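You operate a simulated robot arm through the tools that you are given. There is no shell and no other tool. Be economical: measure what you need, move in short steps, check, and stop when the job is done.

You are at the controls of a simulated two-armed robot. One attempt, no reset.

## Task
Pick up the room thermometer with one hand, pass it to the other hand and put it on the top of the desk with hutch. Set down upright: room thermometer.

The check looks at the end state, three seconds after you hand in, the way a careful person would. Anything else that was tipped, shoved, dropped, spilled or broken makes it a failure.

## Robot
Two 7-joint arms with two-finger parallel grippers on one trunk, on a base that drives. Base frame: it is fixed to the floor where the robot stands at the start and does not move with it; the origin is under the middle of the robot, x ahead of it, y to its left, z up; the surface under the hand at the start is at about z = 71. Units: cm, degrees, N and s.
The left shoulder is at the start at [6.6, 10.1, 98.4], the right one opposite. With the tool pointing down near the work surface each hand reaches from about 26 to 56 cm from the robot's upright axis, wherever it stands, measured 20 degrees to its own side. Places, roughly: top of the desk with hutch [-420, 80, 80]. Payload 2.4 kg a hand.
The TCP of each hand is the grasp point between the finger pads, 2.4 cm short of the fingertips. In the tool frame z runs along the fingers and y along their closing line. The gripper opens to 6.8 cm. The fingers are 1.7 cm wide and 1 cm thick; the gripper's body (4 by 7 cm) begins 4.1 cm behind the TCP.
Orientation is that of the tool frame in the base frame, as a unit quaternion [w, x, y, z]. With the fingers straight down and closing along the base's y, the tool's x points along the base's -x, its y along +y and its z along -z.

## Interface
- The arms move only by the tool nudge_tool. It takes "left_commands", "right_commands" or both (then of equal length, played together; a hand with none holds still); each is a list of rows, each a list of 3 entries, a list of its own where there are three numbers: the shift along the base's x, y, z in cm, then the turn, a rotation vector about the base's x, y, z in degrees, then the finger opening in cm, from 0 to 6.8. In form: [[[dx, dy, dz], [wx, wy, wz], hand], ...]. A call has 1 to 20 rows; each row is the pose to reach, as a shift and turn from the pose commanded when the call began. Rows are played at 5 a second. More than 5 cm and 8.6 degrees between two rows, or a gripper value outside its range, and nothing of the call is played. A pose out of reach is approached as far as the arm can. The call stops where the force on the tool passes 40 N (or 10 N more than at its start, if that is more) or the arm is blocked; 0.2 s more then pass. The fingers move at their own pace (about 7.2 cm/s each) and stop on an object; they squeeze with about 25 N. The grip force told is the motor's: it shows also when the fingers shut on nothing. Time passes only in rows, and 0.2 s behind the last, so rows that repeat a pose let the fingers close. The reply holds the time, the measured pose of the TCP, the force on the tool along the base axes, the opening and the grip force, in the units named above and with some noise, with the torque about the TCP (base axes, N m) and any sound that the robot's microphone picked up.
- Cameras (640 x 400 px; columns grow to the right, rows downward): "scene" is now at [15.69, 2.48, 115.53]; the picture's right is [0.19, -0.98, 0.00], its down [-0.52, -0.10, -0.85] and it looks along [0.83, 0.17, -0.53] (base axes); focal length 214 px, centre (320, 200). "left" rides on the left gripper at [8.4, -1.1, -7.5] in its tool frame; the picture's right is [0.13, 0.99, 0.00], its down [-0.60, 0.08, -0.79] and it looks along [-0.79, 0.10, 0.61] (tool axes); focal length 251 px, centre (320, 200). "right" rides on the right gripper at [8.4, 1.1, -7.5] in its tool frame; the picture's right is [-0.13, 0.99, 0.00], its down [-0.60, -0.08, -0.79] and it looks along [-0.79, -0.10, 0.61] (tool axes); focal length 251 px, centre (320, 200). There is no depth. A picture from a camera that has moved, and an enlarged one, comes with that camera's place and axes in the base frame and with its lens. The place of the scene camera against the robot may be out by one fixed shift of up to 1.2 cm in any direction.
- snapshot(camera): a new picture of that camera. The clock stands still meanwhile.
- raise_lower(by): slides the trunk up (or, below 0, down) by that many cm; the arms and the scene camera ride with it, the base frame stays. It gives what a move gives, with no picture.
- base_move(legs): drives the robot by 1 to 6 legs, each [ahead, left, turn to the left] in cm, cm and degrees, along the robot's own axes; the way and the turn of a leg run together, so that a leg with both is an arc; at most 150 cm and 180 degrees a leg. The arms and the cameras ride along, it lands a little off, and it stops where it bumps. It gives what a move gives.
- aim_head(pan, tilt): turns the head with the scene camera to pan (to the left, within 86 degrees either way) and tilt (down, from -29 to 69), counted from straight ahead of the robot. It gives what a move gives.
- zoom(camera, box): a new picture of the part [left, top, right, bottom] of that camera's present view, enlarged. The clock stands still meanwhile.
- job_done(): hands the job in; it is judged then, once.

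Go step by step. Nothing tells you exact positions but the pictures and the camera data: compare them with the known pose of the tool, close in by small moves and look again before you grip or let go. The budget is 120 turns and 108 pictures, counting those below and the enlarged ones. Unless the task says otherwise, let go and move clear before handing in, and close with one line.

The tools are called after "Call:" by a JSON object that holds its "api" and its "payload". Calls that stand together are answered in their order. nudge_tool: Moves the arms, as the interface text tells. Its arguments: {"type":"object","properties":{"left_commands":{"type":"array","items":{"type":"array"}},"right_commands":{"type":"array","items":{"type":"array"}}},"required":[]} The other tools are called the same way: raise_lower (by) slides the trunk up or down; base_move (legs) drives the base; aim_head (pan, tilt) turns the head that bears the scene camera; snapshot (camera) takes a picture; zoom (camera, box) takes an enlarged picture of a part of a camera's view; job_done () hands the job in.

At the start:

```text
clock: 0.0
left_tcp_pos: [22.86, 15.57, 101.81]
left_orientation: [-0.001, 0.0, 1.0, 0.0]
left_ft_force: [0.2, -0.5, -0.2]
left_ft_torque: [0.0, 0.02, 0.0]
left_finger_gap: 6.81
left_gripper_force: 0.0
right_tcp_pos: [27.27, -4.71, 101.77]
right_orientation: [0.001, 0.001, 1.0, -0.001]
right_ft_force: [-0.8, -0.1, -0.1]
right_ft_torque: [0.02, -0.03, 0.01]
right_finger_gap: 6.8
right_gripper_force: 0.1
trunk travel left (down, up): [-20.0, 65.0]
robot x, y, heading: [0.07, -0.35, -0.2]
head pan, tilt: [11.2, 31.7]
```

scene: 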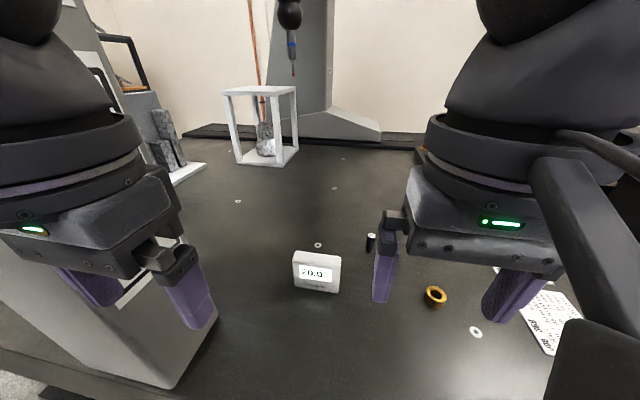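
right: 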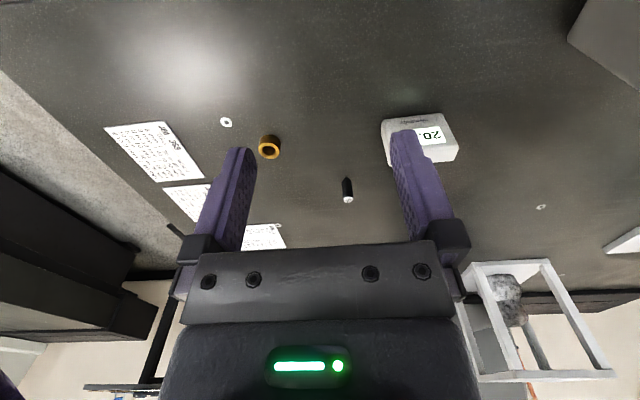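
left: 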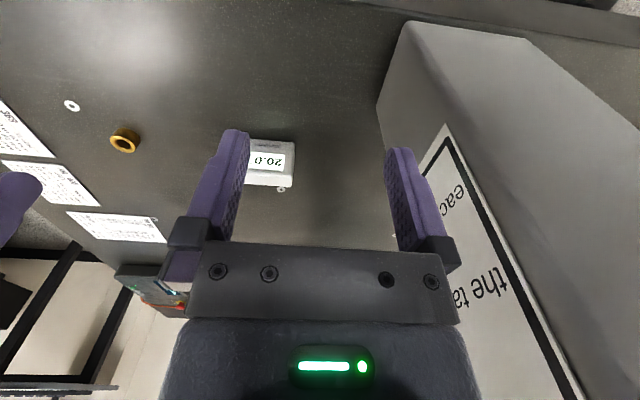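

The thermometer stands on the bench at about [46, 9.6, 71], with its display facing me. I'll look at it closer to get its size and orientation.

Call:
{"api": "zoom", "payload": {"camera": "scene", "box": [260, 225, 380, 300]}}

Call:
{"api": "zoom", "payload": {"camera": "left", "box": [200, 110, 360, 210]}}

Call:
{"api": "zoom", "payload": {"camera": "right", "box": [340, 90, 500, 190]}}

```text
5.33 times, centred on (320, 262) of scene
camera zoom: at [15.69, 2.48, 115.53], right [0.19, -0.98, 0.0], down [-0.52, -0.1, -0.85], along [0.83, 0.17, -0.53], focal length 1144 px, centre (320, -133)
```

zoom: 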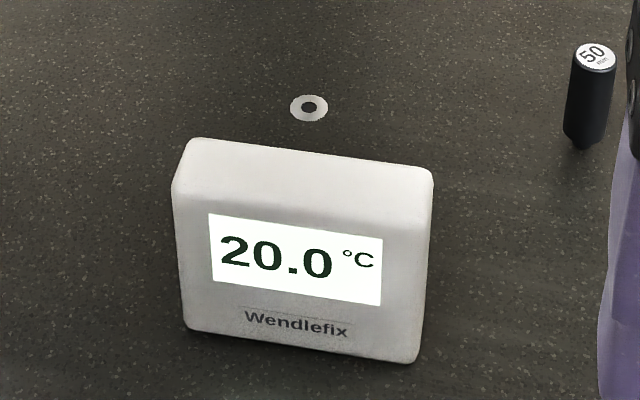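

```text
4.00 times, centred on (280, 160) of left
camera zoom: at [14.36, 14.52, 109.23], right [-0.13, 0.99, 0.0], down [0.6, 0.08, 0.79], along [0.79, 0.1, -0.61], focal length 1006 px, centre (480, 360)
```

zoom: 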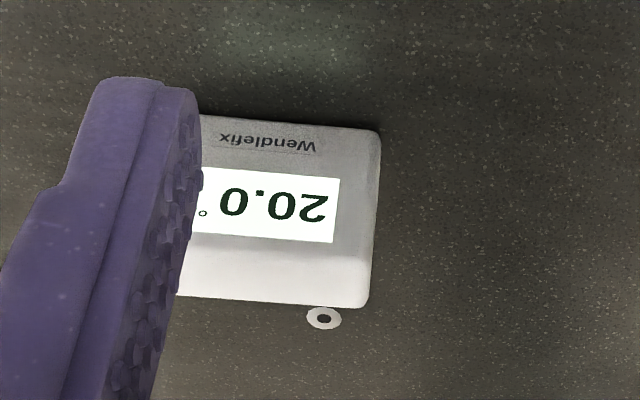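

```text
4.00 times, centred on (420, 140) of right
camera zoom: at [18.81, -3.64, 109.21], right [0.13, 0.99, 0.0], down [0.6, -0.08, 0.79], along [0.79, -0.1, -0.61], focal length 1006 px, centre (-80, 440)
```

zoom: 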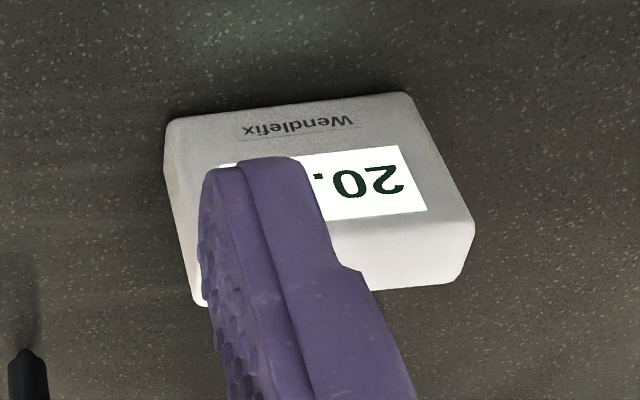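

The thermometer is about 10 wide along y, 3.5 thick along x and 8 tall, centred near [48, 9.8]. I plan to grip it with the left hand across its thickness near its left end and take it with a tilted right hand. First I turn the left hand and look at the gray box on the left.

Call:
{"api": "nudge_tool", "payload": {"left_commands": [[[0, 0, 0], [0, 0, -8], 6.8], [[0, 0, 0], [0, 0, -16], 6.8], [[0, 0, 0], [0, 0, -24], 6.8], [[0, 0, 0], [0, 0, -32], 6.8], [[0, 0, 0], [0, 0, -40], 6.8], [[0, 0, 0], [0, 0, -48], 6.8], [[0, 0, 0], [0, 0, -56], 6.8], [[0, 0, 0], [0, 0, -64], 6.8], [[0, 0, 0], [0, 0, -72], 6.8], [[0, 0, 0], [0, 0, -80], 6.8], [[0, 0, 0], [0, 0, -88], 6.8], [[0, 0, 0], [0, 0, -90], 6.8]]}}

Call:
{"api": "aim_head", "payload": {"pan": 45, "tilt": 35}}

Call:
{"api": "snapshot", "payload": {"camera": "scene"}}

```text
clock: 2.8
left_tcp_pos: [18.9, 16.57, 101.18]
left_orientation: [0.004, 0.68, 0.733, 0.004]
left_ft_force: [-0.5, 0.2, 0.0]
left_ft_torque: [0.0, -0.01, -0.01]
left_finger_gap: 6.84
left_gripper_force: 0.0
left hand out of reach, approached as far as the arm can: row 10, 11, 12
right_tcp_pos: [26.25, -1.43, 101.91]
right_orientation: [0.003, -0.037, 0.999, 0.001]
right_ft_force: [0.1, 1.2, -0.1]
right_ft_torque: [-0.01, -0.04, 0.03]
right_finger_gap: 6.79
right_gripper_force: 0.0
trunk travel left (down, up): [-20.0, 65.0]
robot x, y, heading: [-0.37, 1.66, 4.4]
head pan, tilt: [11.2, 31.7]
stopped in row 12 (left hand): the arm was blocked; the commanded pose is now the measured one
```

```text
clock: 3.8
left_tcp_pos: [18.89, 16.68, 101.05]
left_orientation: [0.003, 0.681, 0.733, 0.004]
left_ft_force: [0.0, 0.0, -0.7]
left_ft_torque: [0.0, 0.0, 0.01]
left_finger_gap: 6.8
left_gripper_force: 0.1
right_tcp_pos: [26.28, -1.41, 101.97]
right_orientation: [0.004, -0.036, 0.999, 0.001]
right_ft_force: [0.3, 0.2, 0.7]
right_ft_torque: [-0.02, -0.02, 0.0]
right_finger_gap: 6.79
right_gripper_force: 0.1
trunk travel left (down, up): [-20.0, 65.0]
robot x, y, heading: [-0.19, 1.75, 4.1]
head pan, tilt: [45.0, 35.0]
```

```text
101 pictures are left
camera scene: at [11.23, 9.29, 115.14], right [0.76, -0.65, 0.01], down [-0.37, -0.43, -0.82], along [0.54, 0.62, -0.57], focal length 214 px, centre (320, 200)
```

scene: 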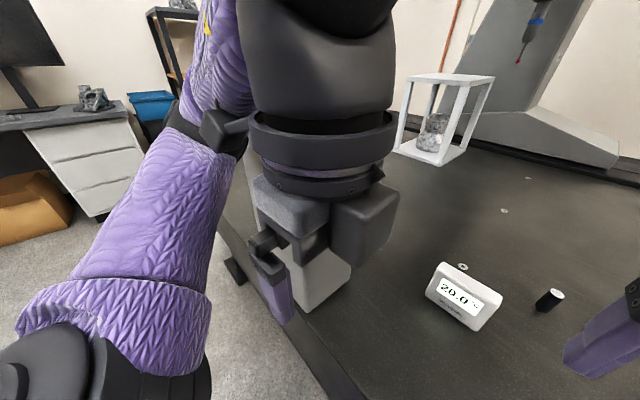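

Turning the arm there ended in a block, and the base swung by about 4°, so the hand was too close to the body. I move the left hand forward at height, which should give it room and also show the gray box.

Call:
{"api": "nudge_tool", "payload": {"left_commands": [[[4, -0.5, 0], [0, 0, 0], 6.8], [[8, -1, 0], [0, 0, 0], 6.8], [[12, -1.5, 0], [0, 0, 0], 6.8], [[16, -2, 0], [0, 0, 0], 6.8], [[20, -2.5, 0], [0, 0, -1], 6.8], [[24, -3, -1], [0, 0, -2], 6.8], [[27, -3.3, -2], [0, 0, -2], 6.8], [[27, -3.3, -2], [0, 0, -2], 6.8]]}}

Call:
{"api": "aim_head", "payload": {"pan": 25, "tilt": 35}}

Call:
{"api": "snapshot", "payload": {"camera": "scene"}}

Call:
{"api": "snapshot", "payload": {"camera": "left"}}

```text
clock: 5.8
left_tcp_pos: [21.34, 19.21, 98.85]
left_orientation: [0.005, 0.637, 0.77, 0.006]
left_ft_force: [0.3, -0.5, -0.6]
left_ft_torque: [-0.01, -0.02, 0.02]
left_finger_gap: 6.8
left_gripper_force: 0.1
left hand out of reach, approached as far as the arm can: row 1, 2, 3, 4, 5, 6, 7, 8
right_tcp_pos: [25.42, 7.19, 101.97]
right_orientation: [0.003, -0.11, 0.994, 0.0]
right_ft_force: [0.0, 0.1, 0.7]
right_ft_torque: [0.0, -0.01, 0.02]
right_finger_gap: 6.78
right_gripper_force: 0.1
trunk travel left (down, up): [-20.0, 65.0]
robot x, y, heading: [-1.62, 6.16, 12.7]
head pan, tilt: [45.0, 35.0]
stopped in row 8 (left hand): the arm was blocked; the commanded pose is now the measured one
```

```text
clock: 6.6
left_tcp_pos: [21.3, 19.34, 98.77]
left_orientation: [0.006, 0.638, 0.77, 0.005]
left_ft_force: [0.7, -0.1, -0.4]
left_ft_torque: [0.01, 0.03, -0.01]
left_finger_gap: 6.81
left_gripper_force: 0.1
right_tcp_pos: [25.31, 7.15, 102.17]
right_orientation: [0.005, -0.11, 0.994, 0.002]
right_ft_force: [-0.4, 0.2, -0.7]
right_ft_torque: [0.01, -0.03, 0.02]
right_finger_gap: 6.8
right_gripper_force: 0.1
trunk travel left (down, up): [-20.0, 65.0]
robot x, y, heading: [-0.94, 5.8, 12.4]
head pan, tilt: [25.0, 35.0]
```

```text
100 pictures are left
camera scene: at [11.25, 13.56, 115.19], right [0.61, -0.79, 0.0], down [-0.45, -0.35, -0.82], along [0.65, 0.5, -0.57], focal length 214 px, centre (320, 200)
```

scene: 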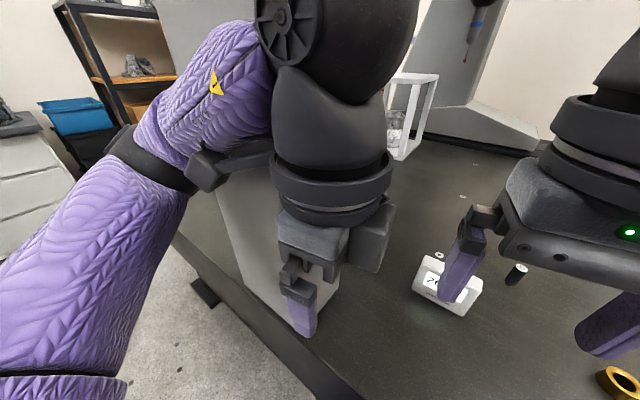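

```text
99 pictures are left
camera left: at [18.55, 27.47, 106.26], right [0.95, 0.31, 0.01], down [0.18, -0.58, 0.79], along [0.26, -0.75, -0.61], focal length 251 px, centre (320, 200)
```

left: 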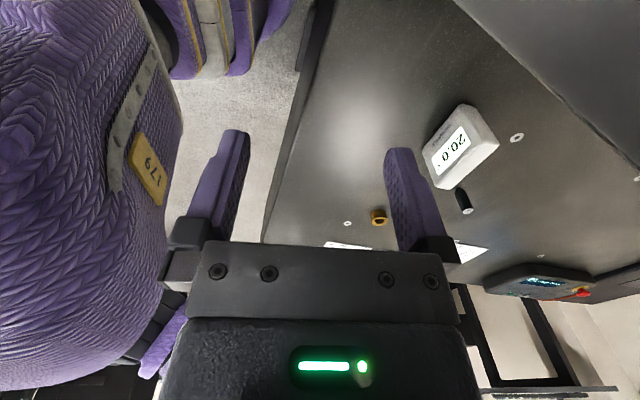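

The base swung again, so the left arm is pressing on something, possibly the gray box. I back the left hand off and undo part of the turn before looking again.

Call:
{"api": "nudge_tool", "payload": {"left_commands": [[[-1, -1, 2], [0, 0, 8], 6.8], [[-1, -2, 4], [0, 0, 16], 6.8], [[-1, -2, 6], [0, 0, 24], 6.8], [[-1, -2, 8], [0, 0, 32], 6.8], [[-1, -2, 8], [0, 0, 40], 6.8], [[-1, -2, 8], [0, 0, 48], 6.8]]}}

Call:
{"api": "aim_head", "payload": {"pan": 40, "tilt": 45}}

Call:
{"api": "snapshot", "payload": {"camera": "scene"}}

Call:
{"api": "snapshot", "payload": {"camera": "left"}}

```text
clock: 8.0
left_tcp_pos: [21.55, 18.54, 106.74]
left_orientation: [0.0, 0.268, 0.963, 0.0]
left_ft_force: [0.8, -0.1, -0.4]
left_ft_torque: [0.01, 0.01, -0.01]
left_finger_gap: 6.79
left_gripper_force: 0.0
left hand out of reach, approached as far as the arm can: row 4, 5, 6
right_tcp_pos: [26.26, 7.28, 101.76]
right_orientation: [-0.001, -0.109, 0.994, 0.0]
right_ft_force: [-0.6, -0.7, 0.6]
right_ft_torque: [0.02, -0.03, -0.01]
right_finger_gap: 6.8
right_gripper_force: 0.0
trunk travel left (down, up): [-20.0, 65.0]
robot x, y, heading: [-0.9, 5.74, 12.5]
head pan, tilt: [25.0, 35.0]
```

```text
clock: 8.8
left_tcp_pos: [21.53, 18.63, 106.78]
left_orientation: [0.0, 0.27, 0.963, 0.001]
left_ft_force: [-1.3, 0.0, 0.2]
left_ft_torque: [-0.02, 0.02, 0.0]
left_finger_gap: 6.78
left_gripper_force: 0.1
right_tcp_pos: [26.45, 7.41, 101.79]
right_orientation: [-0.001, -0.109, 0.994, 0.0]
right_ft_force: [-0.4, -0.6, 0.4]
right_ft_torque: [-0.02, -0.02, 0.03]
right_finger_gap: 6.81
right_gripper_force: 0.0
trunk travel left (down, up): [-20.0, 65.0]
robot x, y, heading: [-1.22, 6.15, 12.3]
head pan, tilt: [40.0, 45.0]
```

```text
98 pictures are left
camera scene: at [10.4, 14.93, 113.54], right [0.79, -0.61, 0.0], down [-0.43, -0.56, -0.71], along [0.43, 0.56, -0.71], focal length 214 px, centre (320, 200)
```

scene: 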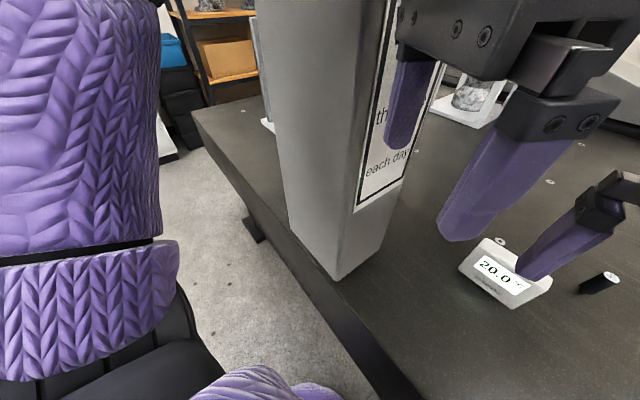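

```text
97 pictures are left
camera left: at [13.79, 22.02, 114.24], right [0.41, 0.91, 0.0], down [0.56, -0.25, 0.79], along [0.73, -0.32, -0.61], focal length 251 px, centre (320, 200)
```

left: 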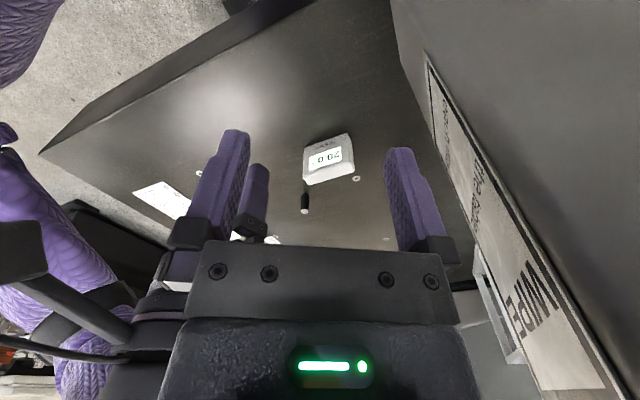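

The gray thing is a tall pillar on the table's front left corner, at x 24.5–37 and y above 27, and the left arm's outer parts were leaning on it. It seems not to have moved. I back off, straighten up and stand further right so the left arm has room.

Call:
{"api": "base_move", "payload": {"legs": [[-10, 0, 0], [0, 0, -12.3], [0, -13, 0]]}}

Call:
{"api": "aim_head", "payload": {"pan": 15, "tilt": 30}}

Call:
{"api": "snapshot", "payload": {"camera": "scene"}}

```text
clock: 11.6
left_tcp_pos: [13.96, -1.79, 106.81]
left_orientation: [0.0, 0.371, 0.928, 0.0]
left_ft_force: [0.9, -0.8, -0.3]
left_ft_torque: [-0.03, 0.0, 0.01]
left_finger_gap: 6.81
left_gripper_force: 0.1
right_tcp_pos: [16.36, -13.72, 101.75]
right_orientation: [0.0, -0.002, 1.0, 0.0]
right_ft_force: [-0.2, -0.3, -0.4]
right_ft_torque: [-0.02, 0.01, 0.0]
right_finger_gap: 6.79
right_gripper_force: 0.0
trunk travel left (down, up): [-20.0, 65.0]
robot x, y, heading: [-10.77, -9.4, 0.3]
head pan, tilt: [40.0, 45.0]
```

```text
clock: 12.5
left_tcp_pos: [13.85, -1.79, 106.75]
left_orientation: [0.0, 0.372, 0.928, 0.0]
left_ft_force: [0.0, -0.5, 0.8]
left_ft_torque: [-0.03, 0.03, 0.0]
left_finger_gap: 6.8
left_gripper_force: 0.1
right_tcp_pos: [16.35, -13.71, 101.79]
right_orientation: [-0.001, -0.001, 1.0, 0.0]
right_ft_force: [0.3, -1.1, -0.5]
right_ft_torque: [0.01, 0.01, 0.02]
right_finger_gap: 6.8
right_gripper_force: 0.0
trunk travel left (down, up): [-20.0, 65.0]
robot x, y, heading: [-10.87, -9.34, 0.3]
head pan, tilt: [15.0, 30.0]
```

```text
96 pictures are left
camera scene: at [4.67, -5.89, 115.79], right [0.26, -0.96, 0.0], down [-0.48, -0.13, -0.87], along [0.84, 0.23, -0.5], focal length 214 px, centre (320, 200)
```

scene: 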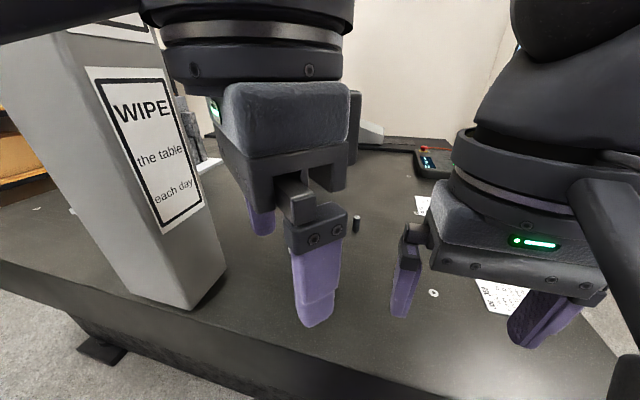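

Now the left arm is clear of the pillar. I extend the left hand forward at height, then finish its turn.

Call:
{"api": "nudge_tool", "payload": {"left_commands": [[[4, 1.5, 0], [0, 0, 0], 6.8], [[8, 3, 0], [0, 0, 0], 6.8], [[12, 5, 0], [0, 0, 0], 6.8], [[16, 7, -1], [0, 0, -6], 6.8], [[19, 9, -2], [0, 0, -12], 6.8], [[22, 10, -3], [0, 0, -18], 6.8], [[22, 10, -4], [0, 0, -24], 6.8], [[22, 10, -5], [0, 0, -30], 6.8], [[22, 10, -6], [0, 0, -36], 6.8], [[22, 10, -6], [0, 0, -42], 6.8], [[22, 10, -6], [0, 0, -45], 6.8], [[22, 10, -6], [0, 0, -45], 6.8]]}}

Call:
{"api": "snapshot", "payload": {"camera": "scene"}}

Call:
{"api": "snapshot", "payload": {"camera": "left"}}

```text
clock: 15.1
left_tcp_pos: [16.12, -1.05, 98.34]
left_orientation: [0.0, 0.698, 0.717, 0.001]
left_ft_force: [-0.6, 0.1, 1.1]
left_ft_torque: [0.03, 0.01, 0.03]
left_finger_gap: 6.79
left_gripper_force: 0.1
left hand out of reach, approached as far as the arm can: row 2, 3, 4, 5, 6, 7, 8, 9, 10, 11, 12
right_tcp_pos: [16.36, -13.8, 101.73]
right_orientation: [-0.001, -0.002, 1.0, -0.001]
right_ft_force: [0.3, 0.3, -0.1]
right_ft_torque: [0.0, 0.0, 0.0]
right_finger_gap: 6.81
right_gripper_force: 0.1
trunk travel left (down, up): [-20.0, 65.0]
robot x, y, heading: [-11.08, -9.12, 0.1]
head pan, tilt: [15.0, 30.0]
```

```text
95 pictures are left
camera scene: at [4.68, -5.89, 115.79], right [0.26, -0.96, 0.0], down [-0.48, -0.13, -0.87], along [0.84, 0.23, -0.5], focal length 214 px, centre (320, 200)
```

scene: 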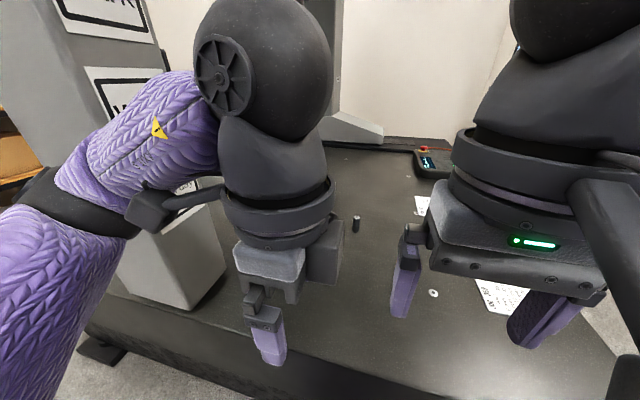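

```text
94 pictures are left
camera left: at [14.77, 7.38, 105.81], right [0.99, 0.15, 0.0], down [0.09, -0.6, 0.79], along [0.12, -0.78, -0.61], focal length 251 px, centre (320, 200)
```

left: 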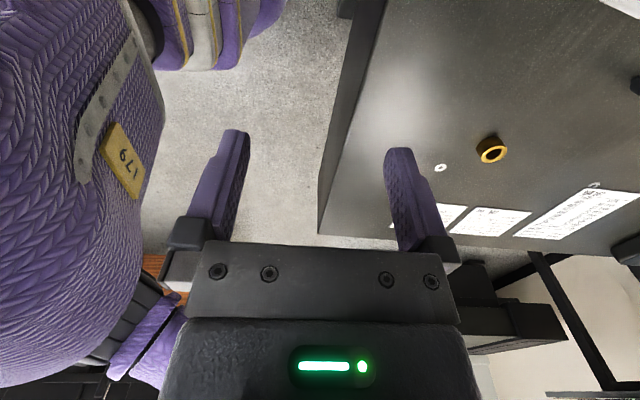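

Turned this way the left wrist seems jammed against its limits and won't extend. I turn it back to neutral, extend forward, then try the turn the other way.

Call:
{"api": "nudge_tool", "payload": {"left_commands": [[[0, 0, 0], [0, 0, 8], 6.8], [[0, 0, 0], [0, 0, 16], 6.8], [[0, 0, 1], [0, 0, 24], 6.8], [[0, 0, 2], [0, 0, 32], 6.8], [[0, 0, 2], [0, 0, 40], 6.8], [[1, 1, 2], [0, 0, 48], 6.8], [[2, 2, 2], [0, 0, 56], 6.8], [[4, 3, 2], [0, 0, 64], 6.8], [[6, 4, 2], [0, 0, 72], 6.8], [[9, 6, 2], [0, 0, 80], 6.8], [[12, 8, 2], [0, 0, 88], 6.8], [[15, 10, 2], [0, 0, 88], 6.8], [[18, 11, 2], [0, 0, 88], 6.8], [[21, 12, 1], [0, 0, 88], 6.8], [[24, 12, 0], [0, 0, 88], 6.8], [[24, 12, 0], [0, 0, 88], 6.8]]}}

Call:
{"api": "snapshot", "payload": {"camera": "scene"}}

```text
clock: 18.5
left_tcp_pos: [35.5, 12.86, 97.26]
left_orientation: [-0.001, 0.005, 1.0, 0.0]
left_ft_force: [0.3, -0.9, -0.5]
left_ft_torque: [0.0, 0.02, 0.0]
left_finger_gap: 6.8
left_gripper_force: 0.1
left hand out of reach, approached as far as the arm can: row 13, 14, 15, 16
right_tcp_pos: [16.3, -13.69, 101.78]
right_orientation: [-0.001, -0.001, 1.0, 0.0]
right_ft_force: [1.0, -0.5, -0.2]
right_ft_torque: [0.01, -0.01, -0.01]
right_finger_gap: 6.8
right_gripper_force: 0.1
trunk travel left (down, up): [-20.0, 65.0]
robot x, y, heading: [-10.99, -8.81, 0.2]
head pan, tilt: [15.0, 30.0]
```

```text
93 pictures are left
camera scene: at [4.67, -5.89, 115.8], right [0.26, -0.96, 0.0], down [-0.48, -0.13, -0.87], along [0.84, 0.23, -0.5], focal length 214 px, centre (320, 200)
```

scene: 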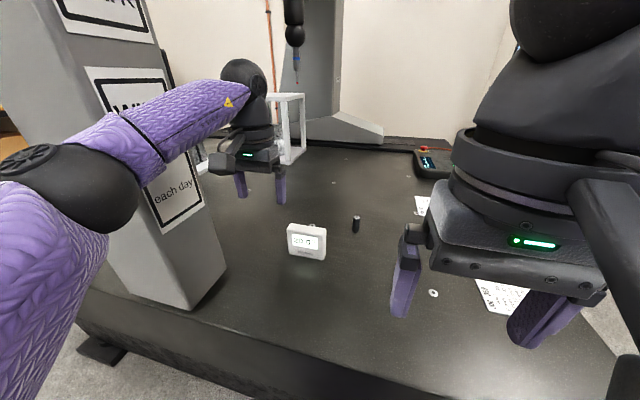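

The left arm is now well extended. I try the turn the other way, pulling in a little for slack.

Call:
{"api": "nudge_tool", "payload": {"left_commands": [[[-2, 0, -1], [0, 0, 8], 6.8], [[-4, -1, -2], [0, 0, 16], 6.8], [[-4, -1, -3], [0, 0, 24], 6.8], [[-4, -1, -3], [0, 0, 32], 6.8], [[-4, -1, -3], [0, 0, 40], 6.8], [[-4, -1, -3], [0, 0, 48], 6.8], [[-4, -1, -3], [0, 0, 56], 6.8], [[-4, -1, -3], [0, 0, 64], 6.8], [[-4, -1, -3], [0, 0, 72], 6.8], [[-4, -1, -3], [0, 0, 80], 6.8], [[-4, -1, -3], [0, 0, 88], 6.8], [[-4, -1, -3], [0, 0, 92], 6.8], [[-4, -1, -3], [0, 0, 92], 6.8]]}}

Call:
{"api": "snapshot", "payload": {"camera": "scene"}}

Call:
{"api": "snapshot", "payload": {"camera": "left"}}

```text
clock: 21.3
left_tcp_pos: [31.55, 11.73, 94.41]
left_orientation: [0.0, 0.716, -0.698, -0.001]
left_ft_force: [0.0, 0.0, -0.8]
left_ft_torque: [0.03, -0.07, 0.01]
left_finger_gap: 6.77
left_gripper_force: 0.0
right_tcp_pos: [16.41, -13.77, 101.76]
right_orientation: [-0.001, -0.001, 1.0, 0.0]
right_ft_force: [-0.1, -0.4, -0.1]
right_ft_torque: [-0.03, 0.06, 0.0]
right_finger_gap: 6.8
right_gripper_force: 0.2
trunk travel left (down, up): [-20.0, 65.0]
robot x, y, heading: [-11.02, -8.93, 0.4]
head pan, tilt: [15.0, 30.0]
```

```text
92 pictures are left
camera scene: at [4.68, -5.89, 115.79], right [0.26, -0.96, 0.0], down [-0.48, -0.13, -0.87], along [0.84, 0.23, -0.5], focal length 214 px, centre (320, 200)
```

scene: 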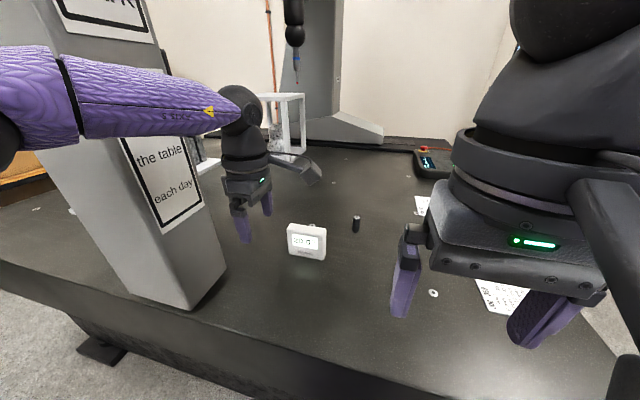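

```text
91 pictures are left
camera left: at [32.77, 3.42, 101.77], right [-0.99, -0.15, 0.0], down [-0.09, 0.6, 0.79], along [-0.12, 0.78, -0.61], focal length 251 px, centre (320, 200)
```

left: 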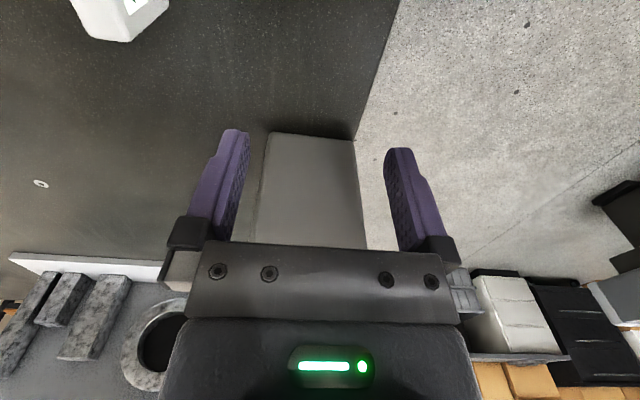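

That turn works. The camera on the left wrist now points inward, so I'll tilt the left hand about 30° to leave the right hand room for the pass. I drive forward with the hand high above the thermometer.

Call:
{"api": "base_move", "payload": {"legs": [[12, 0, 0]]}}

Call:
{"api": "nudge_tool", "payload": {"left_commands": [[[0, 0, 0], [-7.5, 0, 0], 6.8], [[1, 1, 0], [-15, 0, 0], 6.8], [[2, 2, 0], [-22.5, 0, 0], 6.8], [[3, 2.5, 0], [-30, 0, 0], 6.8], [[3, 2.5, -2], [-30, 0, 0], 6.8], [[3, 2.5, -2], [-30, 0, 0], 6.8]]}}

Call:
{"api": "snapshot", "payload": {"camera": "scene"}}

Call:
{"api": "snapshot", "payload": {"camera": "left"}}

```text
clock: 22.5
left_tcp_pos: [43.53, 11.7, 94.32]
left_orientation: [0.0, 0.716, -0.698, -0.002]
left_ft_force: [-0.6, -0.1, 1.3]
left_ft_torque: [-0.01, -0.01, 0.0]
left_finger_gap: 6.8
left_gripper_force: 0.0
right_tcp_pos: [28.46, -13.66, 101.7]
right_orientation: [-0.001, -0.002, 1.0, 0.001]
right_ft_force: [0.3, 0.1, -0.9]
right_ft_torque: [0.02, 0.04, 0.0]
right_finger_gap: 6.8
right_gripper_force: 0.1
trunk travel left (down, up): [-20.0, 65.0]
robot x, y, heading: [0.85, -8.9, 0.5]
head pan, tilt: [15.0, 30.0]
```

```text
clock: 23.9
left_tcp_pos: [45.74, 13.45, 92.96]
left_orientation: [0.179, 0.693, -0.675, 0.18]
left_ft_force: [-0.4, -0.2, 0.7]
left_ft_torque: [0.02, 0.01, 0.01]
left_finger_gap: 6.83
left_gripper_force: 0.0
right_tcp_pos: [27.66, -14.93, 101.81]
right_orientation: [0.002, -0.003, 1.0, 0.005]
right_ft_force: [-0.4, -0.1, -0.6]
right_ft_torque: [0.02, 0.02, 0.01]
right_finger_gap: 6.8
right_gripper_force: 0.0
trunk travel left (down, up): [-20.0, 65.0]
robot x, y, heading: [0.92, -9.2, 0.5]
head pan, tilt: [15.0, 30.0]
```

```text
90 pictures are left
camera scene: at [15.86, -7.28, 115.92], right [0.27, -0.96, -0.01], down [-0.48, -0.12, -0.87], along [0.84, 0.24, -0.49], focal length 214 px, centre (320, 200)
```

scene: 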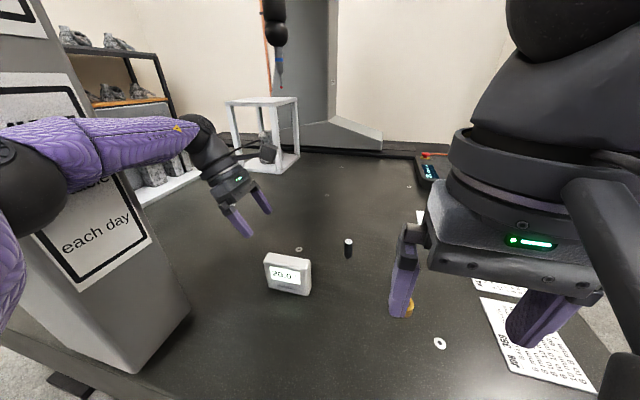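

```text
89 pictures are left
camera left: at [46.96, 9.8, 103.47], right [-0.99, -0.14, 0.07], down [-0.1, 0.91, 0.4], along [-0.12, 0.39, -0.92], focal length 251 px, centre (320, 200)
```

left: 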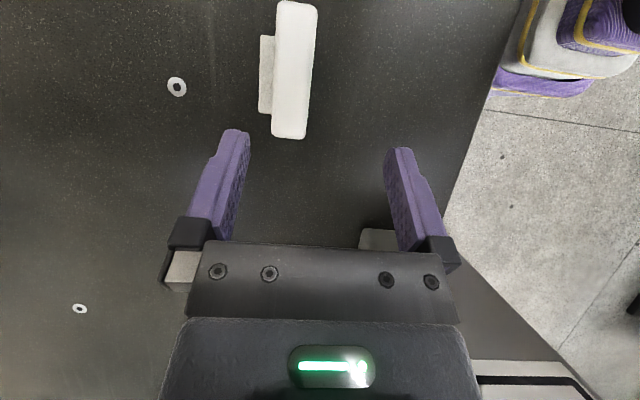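

The base was nudged about 1 cm, so the left elbow still touches the pillar when tilted. I'll swap roles: the right hand picks, away from the pillar, and the left hand takes it later in free space. I untilt the left hand and back off.

Call:
{"api": "nudge_tool", "payload": {"left_commands": [[[0, -0.5, 2], [7.5, 0, 0], 6.8], [[-1, -1.5, 3], [15, 0, 0], 6.8], [[-2, -2.5, 4], [22.5, 0, 0], 6.8], [[-3, -3, 4], [30, 0, 0], 6.8], [[-3, -3, 4], [30, 0, 0], 6.8]]}}

Call:
{"api": "base_move", "payload": {"legs": [[-22, 0, 0]]}}

Call:
{"api": "nudge_tool", "payload": {"right_commands": [[[4, 0, 0], [0, 0, 0], 6.8], [[8, 0, -1], [0, 0, 0], 6.8], [[12, 0, -2], [0, 0, 0], 6.8], [[16, 0, -3], [0, 0, 0], 6.8], [[17, 0, -4], [0, 0, -8], 6.8], [[17, 0, -5], [0, 0, -16], 6.8], [[17, 0, -6], [0, 0, -24], 6.8], [[17, 0, -6], [0, 0, -32], 6.8], [[17, 0, -6], [0, 0, -40], 6.8], [[17, 0, -6], [0, 0, -48], 6.8], [[17, 0, -6], [0, 0, -56], 6.8], [[17, 0, -6], [0, 0, -64], 6.8], [[17, 0, -6], [0, 0, -72], 6.8], [[17, 0, -6], [0, 0, -80], 6.8], [[17, 0, -6], [0, 0, -88], 6.8], [[17, 0, -6], [0, 0, -88], 6.8]]}}

Call:
{"api": "snapshot", "payload": {"camera": "scene"}}

```text
clock: 25.1
left_tcp_pos: [43.4, 11.29, 96.34]
left_orientation: [0.0, 0.716, -0.698, -0.001]
left_ft_force: [-0.3, 0.8, -0.2]
left_ft_torque: [-0.01, -0.02, -0.02]
left_finger_gap: 6.79
left_gripper_force: 0.1
right_tcp_pos: [28.45, -13.71, 101.71]
right_orientation: [0.0, -0.002, 1.0, 0.001]
right_ft_force: [-0.2, -1.3, 0.0]
right_ft_torque: [0.0, 0.03, 0.01]
right_finger_gap: 6.8
right_gripper_force: 0.0
trunk travel left (down, up): [-20.0, 65.0]
robot x, y, heading: [0.74, -8.79, 0.0]
head pan, tilt: [15.0, 30.0]
```

```text
clock: 26.8
left_tcp_pos: [21.53, 11.24, 96.39]
left_orientation: [0.0, 0.715, -0.699, -0.001]
left_ft_force: [0.1, 0.3, 0.1]
left_ft_torque: [0.0, 0.01, -0.02]
left_finger_gap: 6.8
left_gripper_force: 0.0
right_tcp_pos: [6.33, -13.74, 101.75]
right_orientation: [-0.001, -0.001, 1.0, 0.0]
right_ft_force: [0.7, -0.2, -0.7]
right_ft_torque: [-0.03, -0.04, 0.0]
right_finger_gap: 6.78
right_gripper_force: 0.1
trunk travel left (down, up): [-20.0, 65.0]
robot x, y, heading: [-20.52, -8.86, 0.3]
head pan, tilt: [15.0, 30.0]
```

```text
clock: 30.2
left_tcp_pos: [21.62, 11.24, 96.26]
left_orientation: [0.0, 0.715, -0.699, -0.002]
left_ft_force: [0.2, 0.3, 0.5]
left_ft_torque: [0.0, 0.03, 0.01]
left_finger_gap: 6.82
left_gripper_force: 0.0
right_tcp_pos: [23.41, -13.71, 95.68]
right_orientation: [-0.001, 0.695, 0.719, 0.001]
right_ft_force: [0.7, 0.6, -0.1]
right_ft_torque: [-0.02, -0.01, -0.02]
right_finger_gap: 6.82
right_gripper_force: 0.1
trunk travel left (down, up): [-20.0, 65.0]
robot x, y, heading: [-20.78, -9.18, -0.1]
head pan, tilt: [15.0, 30.0]
```

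```text
88 pictures are left
camera scene: at [-5.22, -5.93, 115.79], right [0.26, -0.97, 0.0], down [-0.48, -0.13, -0.87], along [0.84, 0.23, -0.5], focal length 214 px, centre (320, 200)
```

scene: 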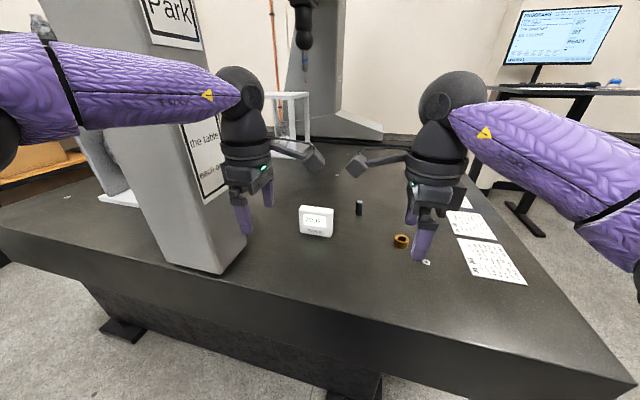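

Both hands are clear now and the scene is undisturbed. I tuck the left hand back, tilt the right hand 30° and drive up to the table.

Call:
{"api": "nudge_tool", "payload": {"left_commands": [[[-3, -1, 1], [0, 0, 0], 6.8], [[-6, -2, 2], [0, 0, 0], 6.8], [[-9, -3, 3], [0, 0, 0], 6.8], [[-12, -3, 4], [0, 0, 0], 6.8], [[-12, -3, 4], [0, 0, 0], 6.8]], "right_commands": [[[0, 0, 0], [7.5, 0, 0], 6.8], [[0, 0, 0], [15, 0, 0], 6.8], [[0, 0, 0], [22.5, 0, 0], 6.8], [[0, 0, 0], [30, 0, 0], 6.8], [[0, 0, 0], [30, 0, 0], 6.8]]}}

Call:
{"api": "base_move", "payload": {"legs": [[20, 4, 0]]}}

Call:
{"api": "snapshot", "payload": {"camera": "scene"}}

Call:
{"api": "snapshot", "payload": {"camera": "right"}}

```text
clock: 31.4
left_tcp_pos: [9.55, 8.18, 100.4]
left_orientation: [0.0, 0.715, -0.699, -0.001]
left_ft_force: [-0.3, -0.3, 0.1]
left_ft_torque: [-0.01, -0.01, 0.01]
left_finger_gap: 6.78
left_gripper_force: 0.0
right_tcp_pos: [23.47, -13.9, 95.67]
right_orientation: [-0.181, 0.67, 0.695, 0.187]
right_ft_force: [-0.4, 0.4, -0.1]
right_ft_torque: [-0.01, 0.01, 0.01]
right_finger_gap: 6.78
right_gripper_force: 0.1
trunk travel left (down, up): [-20.0, 65.0]
robot x, y, heading: [-20.94, -8.75, 0.1]
head pan, tilt: [15.0, 30.0]
```

```text
clock: 33.0
left_tcp_pos: [29.58, 12.26, 100.25]
left_orientation: [0.0, 0.714, -0.7, -0.001]
left_ft_force: [-0.2, -0.2, 0.5]
left_ft_torque: [0.03, 0.02, 0.0]
left_finger_gap: 6.81
left_gripper_force: 0.2
right_tcp_pos: [43.41, -9.7, 95.79]
right_orientation: [-0.18, 0.671, 0.694, 0.187]
right_ft_force: [0.2, -0.2, -0.2]
right_ft_torque: [0.02, -0.03, 0.03]
right_finger_gap: 6.8
right_gripper_force: 0.1
trunk travel left (down, up): [-20.0, 65.0]
robot x, y, heading: [-1.08, -4.81, -0.2]
head pan, tilt: [15.0, 30.0]
```

```text
87 pictures are left
camera scene: at [14.68, -1.88, 115.79], right [0.26, -0.97, 0.0], down [-0.48, -0.13, -0.87], along [0.84, 0.22, -0.5], focal length 214 px, centre (320, 200)
```

scene: 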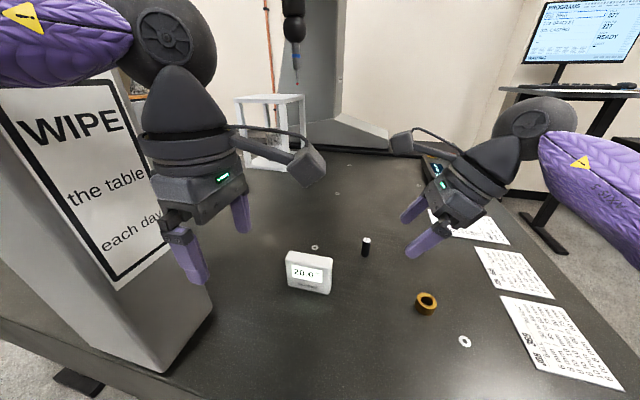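

```text
86 pictures are left
camera right: at [44.13, -6.18, 106.38], right [1.0, -0.08, -0.05], down [-0.06, -0.92, 0.38], along [-0.07, -0.38, -0.92], focal length 251 px, centre (320, 200)
```

right: 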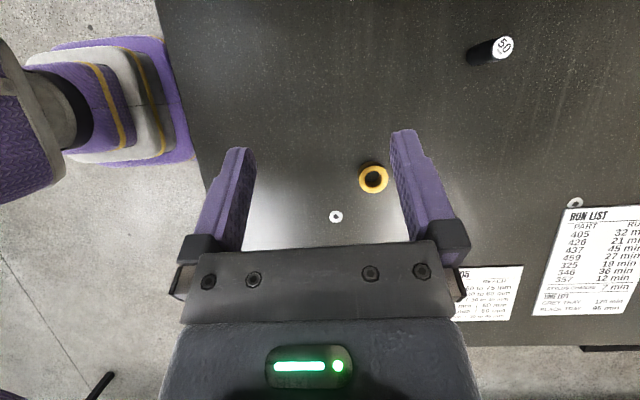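

I move the right hand over the thermometer's right part, staying high.

Call:
{"api": "nudge_tool", "payload": {"right_commands": [[[1, 4, 0], [0, 0, 0], 6.8], [[2, 8, 0], [0, 0, 0], 6.8], [[3, 12, -1], [0, 0, 0], 6.8], [[4.3, 16.5, -3], [0, 0, 0], 6.8], [[4.3, 16.5, -7], [0, 0, 0], 6.8], [[4.3, 16.5, -7], [0, 0, 0], 6.8]]}}

Call:
{"api": "snapshot", "payload": {"camera": "right"}}

Call:
{"api": "snapshot", "payload": {"camera": "scene"}}

```text
refused: row 4 steps farther than a row can; nothing moved
```

```text
85 pictures are left
camera right: at [44.13, -6.18, 106.38], right [1.0, -0.08, -0.05], down [-0.06, -0.92, 0.38], along [-0.07, -0.38, -0.92], focal length 251 px, centre (320, 200)
```

right: 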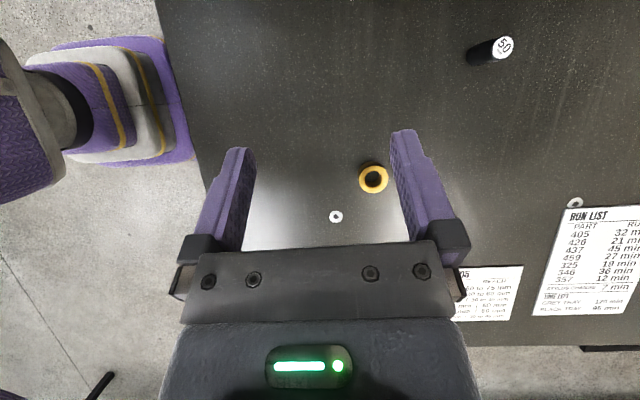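

```text
84 pictures are left
camera scene: at [14.68, -1.88, 115.79], right [0.26, -0.97, 0.0], down [-0.48, -0.13, -0.87], along [0.84, 0.22, -0.5], focal length 214 px, centre (320, 200)
```

scene: 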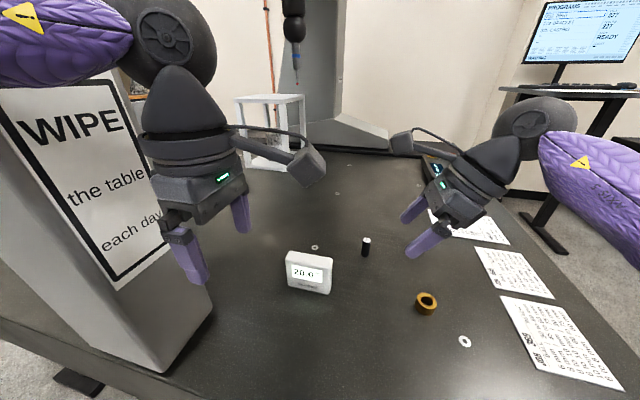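

One step was too long, so nothing moved. I repeat it with smaller rows.

Call:
{"api": "nudge_tool", "payload": {"right_commands": [[[1, 4, 0], [0, 0, 0], 6.8], [[2, 8, 0], [0, 0, 0], 6.8], [[3, 12, 0], [0, 0, 0], 6.8], [[4, 15, -1], [0, 0, 0], 6.8], [[4.3, 16.5, -4], [0, 0, 0], 6.8], [[4.3, 16.5, -7], [0, 0, 0], 6.8], [[4.3, 16.5, -7], [0, 0, 0], 6.8]]}}

Call:
{"api": "snapshot", "payload": {"camera": "right"}}

Call:
{"api": "snapshot", "payload": {"camera": "scene"}}

```text
clock: 34.6
left_tcp_pos: [29.51, 12.17, 100.23]
left_orientation: [0.001, 0.715, -0.7, -0.001]
left_ft_force: [0.2, -0.2, -0.5]
left_ft_torque: [-0.02, -0.02, 0.03]
left_finger_gap: 6.8
left_gripper_force: 0.1
right_tcp_pos: [47.35, 6.71, 88.56]
right_orientation: [-0.18, 0.67, 0.695, 0.187]
right_ft_force: [-0.6, 0.5, 0.2]
right_ft_torque: [-0.02, -0.01, -0.02]
right_finger_gap: 6.8
right_gripper_force: 0.0
right hand out of reach, approached as far as the arm can: row 4, 5, 6, 7
trunk travel left (down, up): [-20.0, 65.0]
robot x, y, heading: [-1.1, -5.04, 0.1]
head pan, tilt: [15.0, 30.0]
```

```text
83 pictures are left
camera right: at [48.05, 10.33, 99.27], right [1.0, -0.08, -0.05], down [-0.06, -0.92, 0.38], along [-0.07, -0.38, -0.92], focal length 251 px, centre (320, 200)
```

right: 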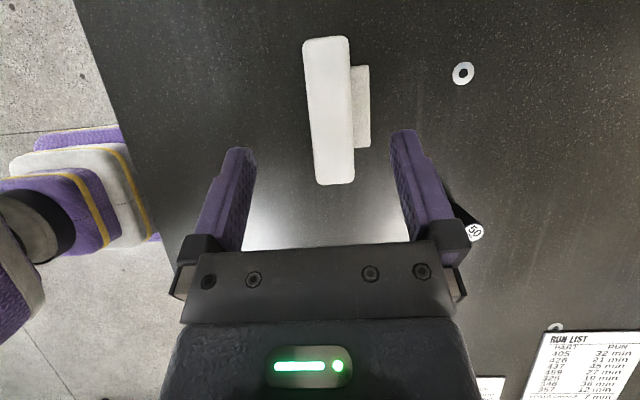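

```text
82 pictures are left
camera scene: at [14.67, -1.87, 115.79], right [0.26, -0.97, 0.0], down [-0.48, -0.13, -0.87], along [0.84, 0.22, -0.5], focal length 214 px, centre (320, 200)
```

scene: 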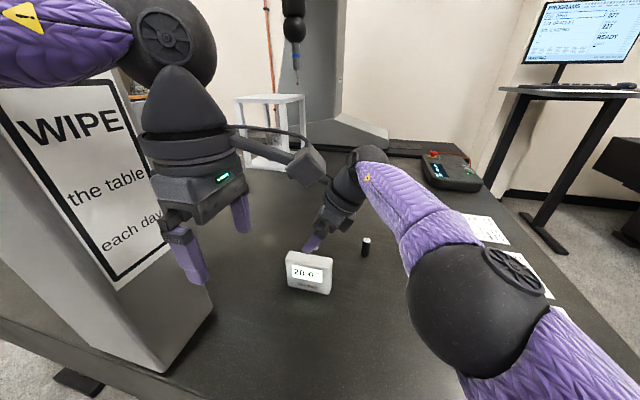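

The wrist view puts the thermometer's top face at x 46.2–49.5 and y 3.5–13.9, with a rear stand behind it between y 5.5 and 12. I zoom in to judge the stand's height so the rear finger doesn't land on it.

Call:
{"api": "zoom", "payload": {"camera": "right", "box": [270, 20, 430, 200]}}

Call:
{"api": "base_move", "payload": {"legs": [[2.5, 0, 0]]}}

```text
2.22 times, centred on (350, 110) of right
camera zoom: at [48.05, 10.33, 99.27], right [1.0, -0.08, -0.05], down [-0.06, -0.92, 0.38], along [-0.07, -0.38, -0.92], focal length 559 px, centre (253, 400)
```

zoom: 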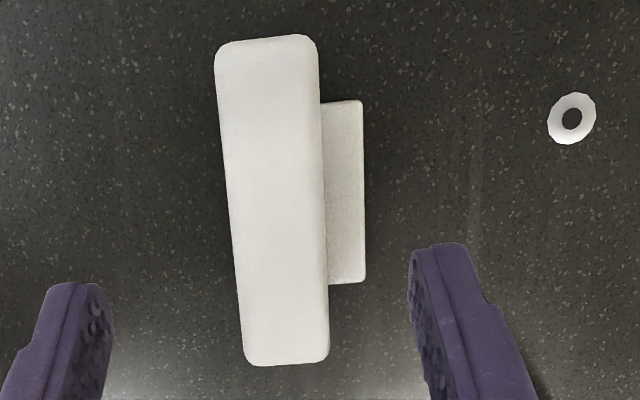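

```text
clock: 35.4
left_tcp_pos: [32.0, 12.14, 100.29]
left_orientation: [0.001, 0.715, -0.699, 0.0]
left_ft_force: [0.5, 0.2, -0.5]
left_ft_torque: [0.01, 0.01, -0.03]
left_finger_gap: 6.83
left_gripper_force: 0.1
right_tcp_pos: [49.84, 6.77, 88.77]
right_orientation: [-0.179, 0.671, 0.694, 0.187]
right_ft_force: [0.2, -1.1, -0.4]
right_ft_torque: [0.03, 0.01, -0.02]
right_finger_gap: 6.81
right_gripper_force: 0.0
trunk travel left (down, up): [-20.0, 65.0]
robot x, y, heading: [1.45, -4.99, 0.1]
head pan, tilt: [15.0, 30.0]
```

The stand looks like a flat part behind the body, but its height isn't clear from above. I pull back to the right and tilt the hand to see the end face from the side.

Call:
{"api": "nudge_tool", "payload": {"right_commands": [[[0, -4, 0], [0, 0, 0], 6.8], [[-1, -8, 0], [7.5, 0, 0], 6.8], [[-2, -12, 0], [15, 0, 0], 6.8], [[-2, -14, 0], [22.5, 0, 0], 6.8], [[-2, -15, 0], [30, 0, 0], 6.8], [[-2, -15, 0], [37.5, 0, 0], 6.8], [[-2, -15, -1], [45, 0, 0], 6.8], [[-2, -15, -2], [52.5, 0, 0], 6.8], [[-2, -15, -3], [60, 0, 0], 6.8], [[-2, -15, -4], [60, 0, 0], 6.8]]}}

Call:
{"api": "snapshot", "payload": {"camera": "right"}}

Call:
{"api": "snapshot", "payload": {"camera": "scene"}}

```text
clock: 37.6
left_tcp_pos: [32.03, 12.23, 100.29]
left_orientation: [0.0, 0.715, -0.699, -0.001]
left_ft_force: [-0.4, -0.6, 0.2]
left_ft_torque: [0.01, 0.02, 0.0]
left_finger_gap: 6.83
left_gripper_force: 0.1
right_tcp_pos: [47.71, -8.17, 84.62]
right_orientation: [-0.492, 0.491, 0.508, 0.51]
right_ft_force: [0.7, -0.1, -0.1]
right_ft_torque: [0.03, 0.0, -0.01]
right_finger_gap: 6.79
right_gripper_force: 0.0
trunk travel left (down, up): [-20.0, 65.0]
robot x, y, heading: [1.56, -5.05, -0.2]
head pan, tilt: [15.0, 30.0]
```

```text
80 pictures are left
camera right: at [48.55, -15.76, 92.99], right [1.0, 0.0, -0.09], down [-0.06, -0.79, -0.61], along [-0.07, 0.61, -0.79], focal length 251 px, centre (320, 200)
```

right: 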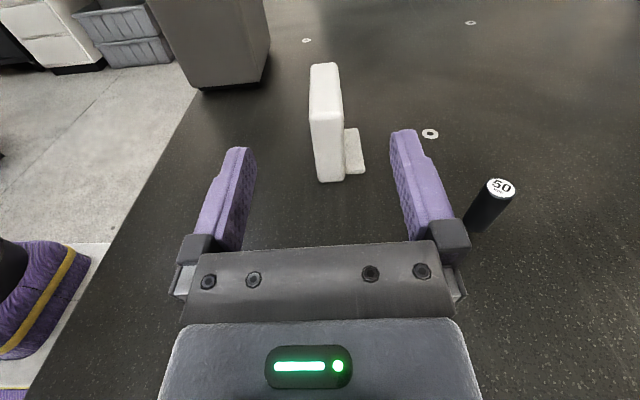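

```text
79 pictures are left
camera scene: at [17.2, -1.89, 115.8], right [0.26, -0.97, 0.0], down [-0.48, -0.13, -0.87], along [0.84, 0.22, -0.5], focal length 214 px, centre (320, 200)
```

scene: 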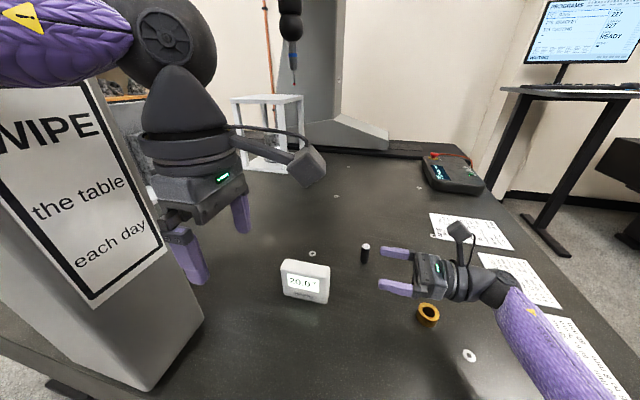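

The foot is low, about 1.5 cm, so the pads can close on the body well above it. A nearly horizontal right grip from the end is ideal. I tilt to 70°, lower beside the end of the thermometer, and look.

Call:
{"api": "nudge_tool", "payload": {"right_commands": [[[0.2, 2, 0], [-7, 0, 0], 6.8], [[0.2, 4, 0], [-14, 0, 0], 6.8], [[0.2, 5, -1], [-20, 0, 0], 6.8], [[0.2, 5, -5], [-20, 0, 0], 6.8], [[0.2, 5, -8.2], [-20, 0, 0], 6.8], [[0.2, 5, -8.2], [-20, 0, 0], 6.8]]}}

Call:
{"api": "snapshot", "payload": {"camera": "right"}}

Call:
{"api": "snapshot", "payload": {"camera": "scene"}}

```text
clock: 39.0
left_tcp_pos: [32.03, 12.25, 100.22]
left_orientation: [0.0, 0.714, -0.7, -0.001]
left_ft_force: [0.5, 0.5, -0.3]
left_ft_torque: [-0.03, -0.02, 0.01]
left_finger_gap: 6.81
left_gripper_force: 0.0
right_tcp_pos: [47.97, -3.2, 76.49]
right_orientation: [-0.399, 0.568, 0.59, 0.412]
right_ft_force: [0.9, -0.1, 1.6]
right_ft_torque: [0.01, 0.03, 0.0]
right_finger_gap: 6.78
right_gripper_force: 0.0
trunk travel left (down, up): [-20.0, 65.0]
robot x, y, heading: [1.46, -5.14, -0.2]
head pan, tilt: [15.0, 30.0]
```

```text
78 pictures are left
camera right: at [48.8, -7.36, 86.87], right [1.0, -0.03, -0.09], down [-0.06, -0.95, -0.3], along [-0.07, 0.3, -0.95], focal length 251 px, centre (320, 200)
```

right: 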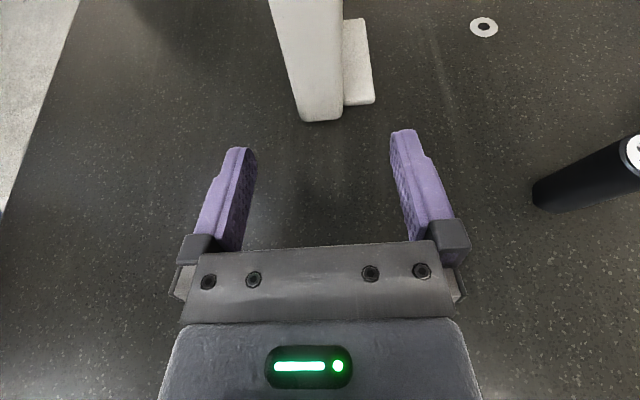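

```text
77 pictures are left
camera scene: at [17.2, -1.88, 115.8], right [0.26, -0.97, 0.0], down [-0.48, -0.13, -0.87], along [0.84, 0.22, -0.5], focal length 214 px, centre (320, 200)
```

scene: 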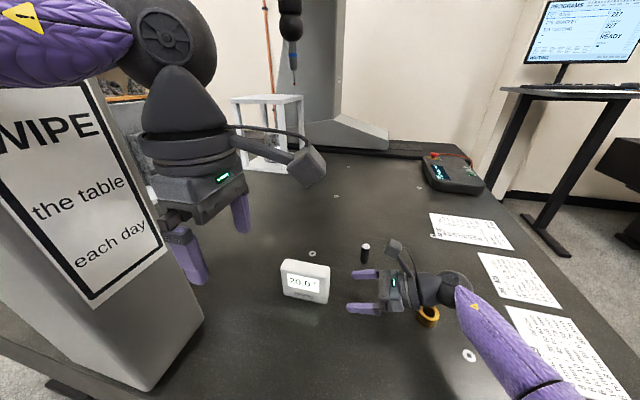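

The hand is lined up with the end of the thermometer at y ≈ 3.9. I slide forward until the pads straddle it and check before closing.

Call:
{"api": "nudge_tool", "payload": {"right_commands": [[[0, 3, 0], [0, 0, 0], 6.8], [[0, 6, 0], [0, 0, 0], 6.8], [[0, 8, 0], [0, 0, 0], 6.8], [[0, 9, 0], [0, 0, 0], 6.8], [[0, 9, 0], [0, 0, 0], 6.8]]}}

Call:
{"api": "snapshot", "payload": {"camera": "right"}}

Call:
{"api": "zoom", "payload": {"camera": "scene", "box": [240, 210, 460, 347]}}

```text
clock: 40.2
left_tcp_pos: [32.07, 12.18, 100.34]
left_orientation: [0.0, 0.714, -0.7, -0.001]
left_ft_force: [0.1, 0.8, -0.2]
left_ft_torque: [-0.01, -0.02, 0.04]
left_finger_gap: 6.79
left_gripper_force: 0.0
right_tcp_pos: [47.95, 5.83, 76.44]
right_orientation: [-0.399, 0.569, 0.589, 0.413]
right_ft_force: [-0.2, 0.2, -0.2]
right_ft_torque: [-0.02, 0.0, -0.03]
right_finger_gap: 6.81
right_gripper_force: 0.1
trunk travel left (down, up): [-20.0, 65.0]
robot x, y, heading: [1.63, -4.95, 0.2]
head pan, tilt: [15.0, 30.0]
```

```text
76 pictures are left
camera right: at [48.8, 1.66, 86.91], right [1.0, -0.03, -0.09], down [-0.06, -0.95, -0.3], along [-0.07, 0.3, -0.95], focal length 251 px, centre (320, 200)
```

right: 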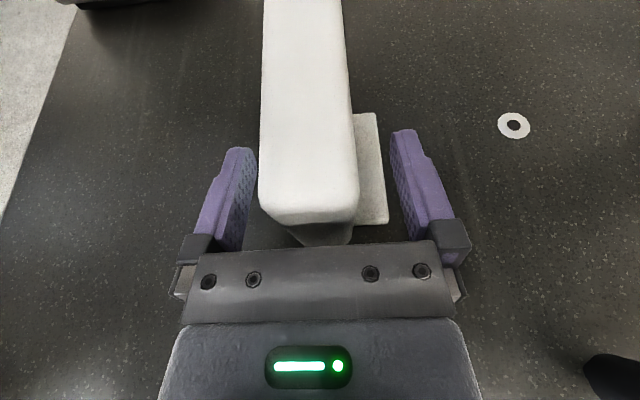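

```text
2.91 times, centred on (350, 278) of scene
camera zoom: at [17.2, -1.88, 115.79], right [0.26, -0.97, 0.0], down [-0.48, -0.13, -0.87], along [0.84, 0.22, -0.5], focal length 624 px, centre (233, -28)
```

zoom: 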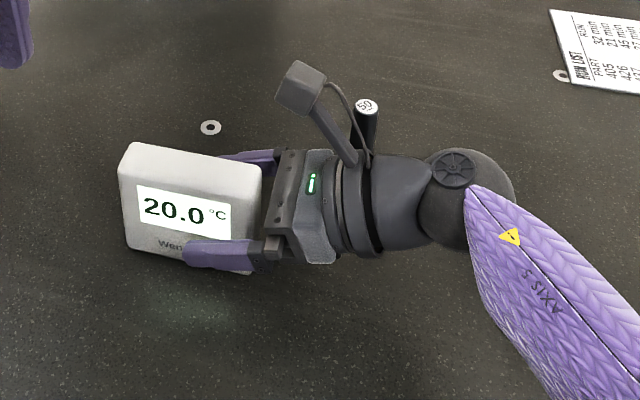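

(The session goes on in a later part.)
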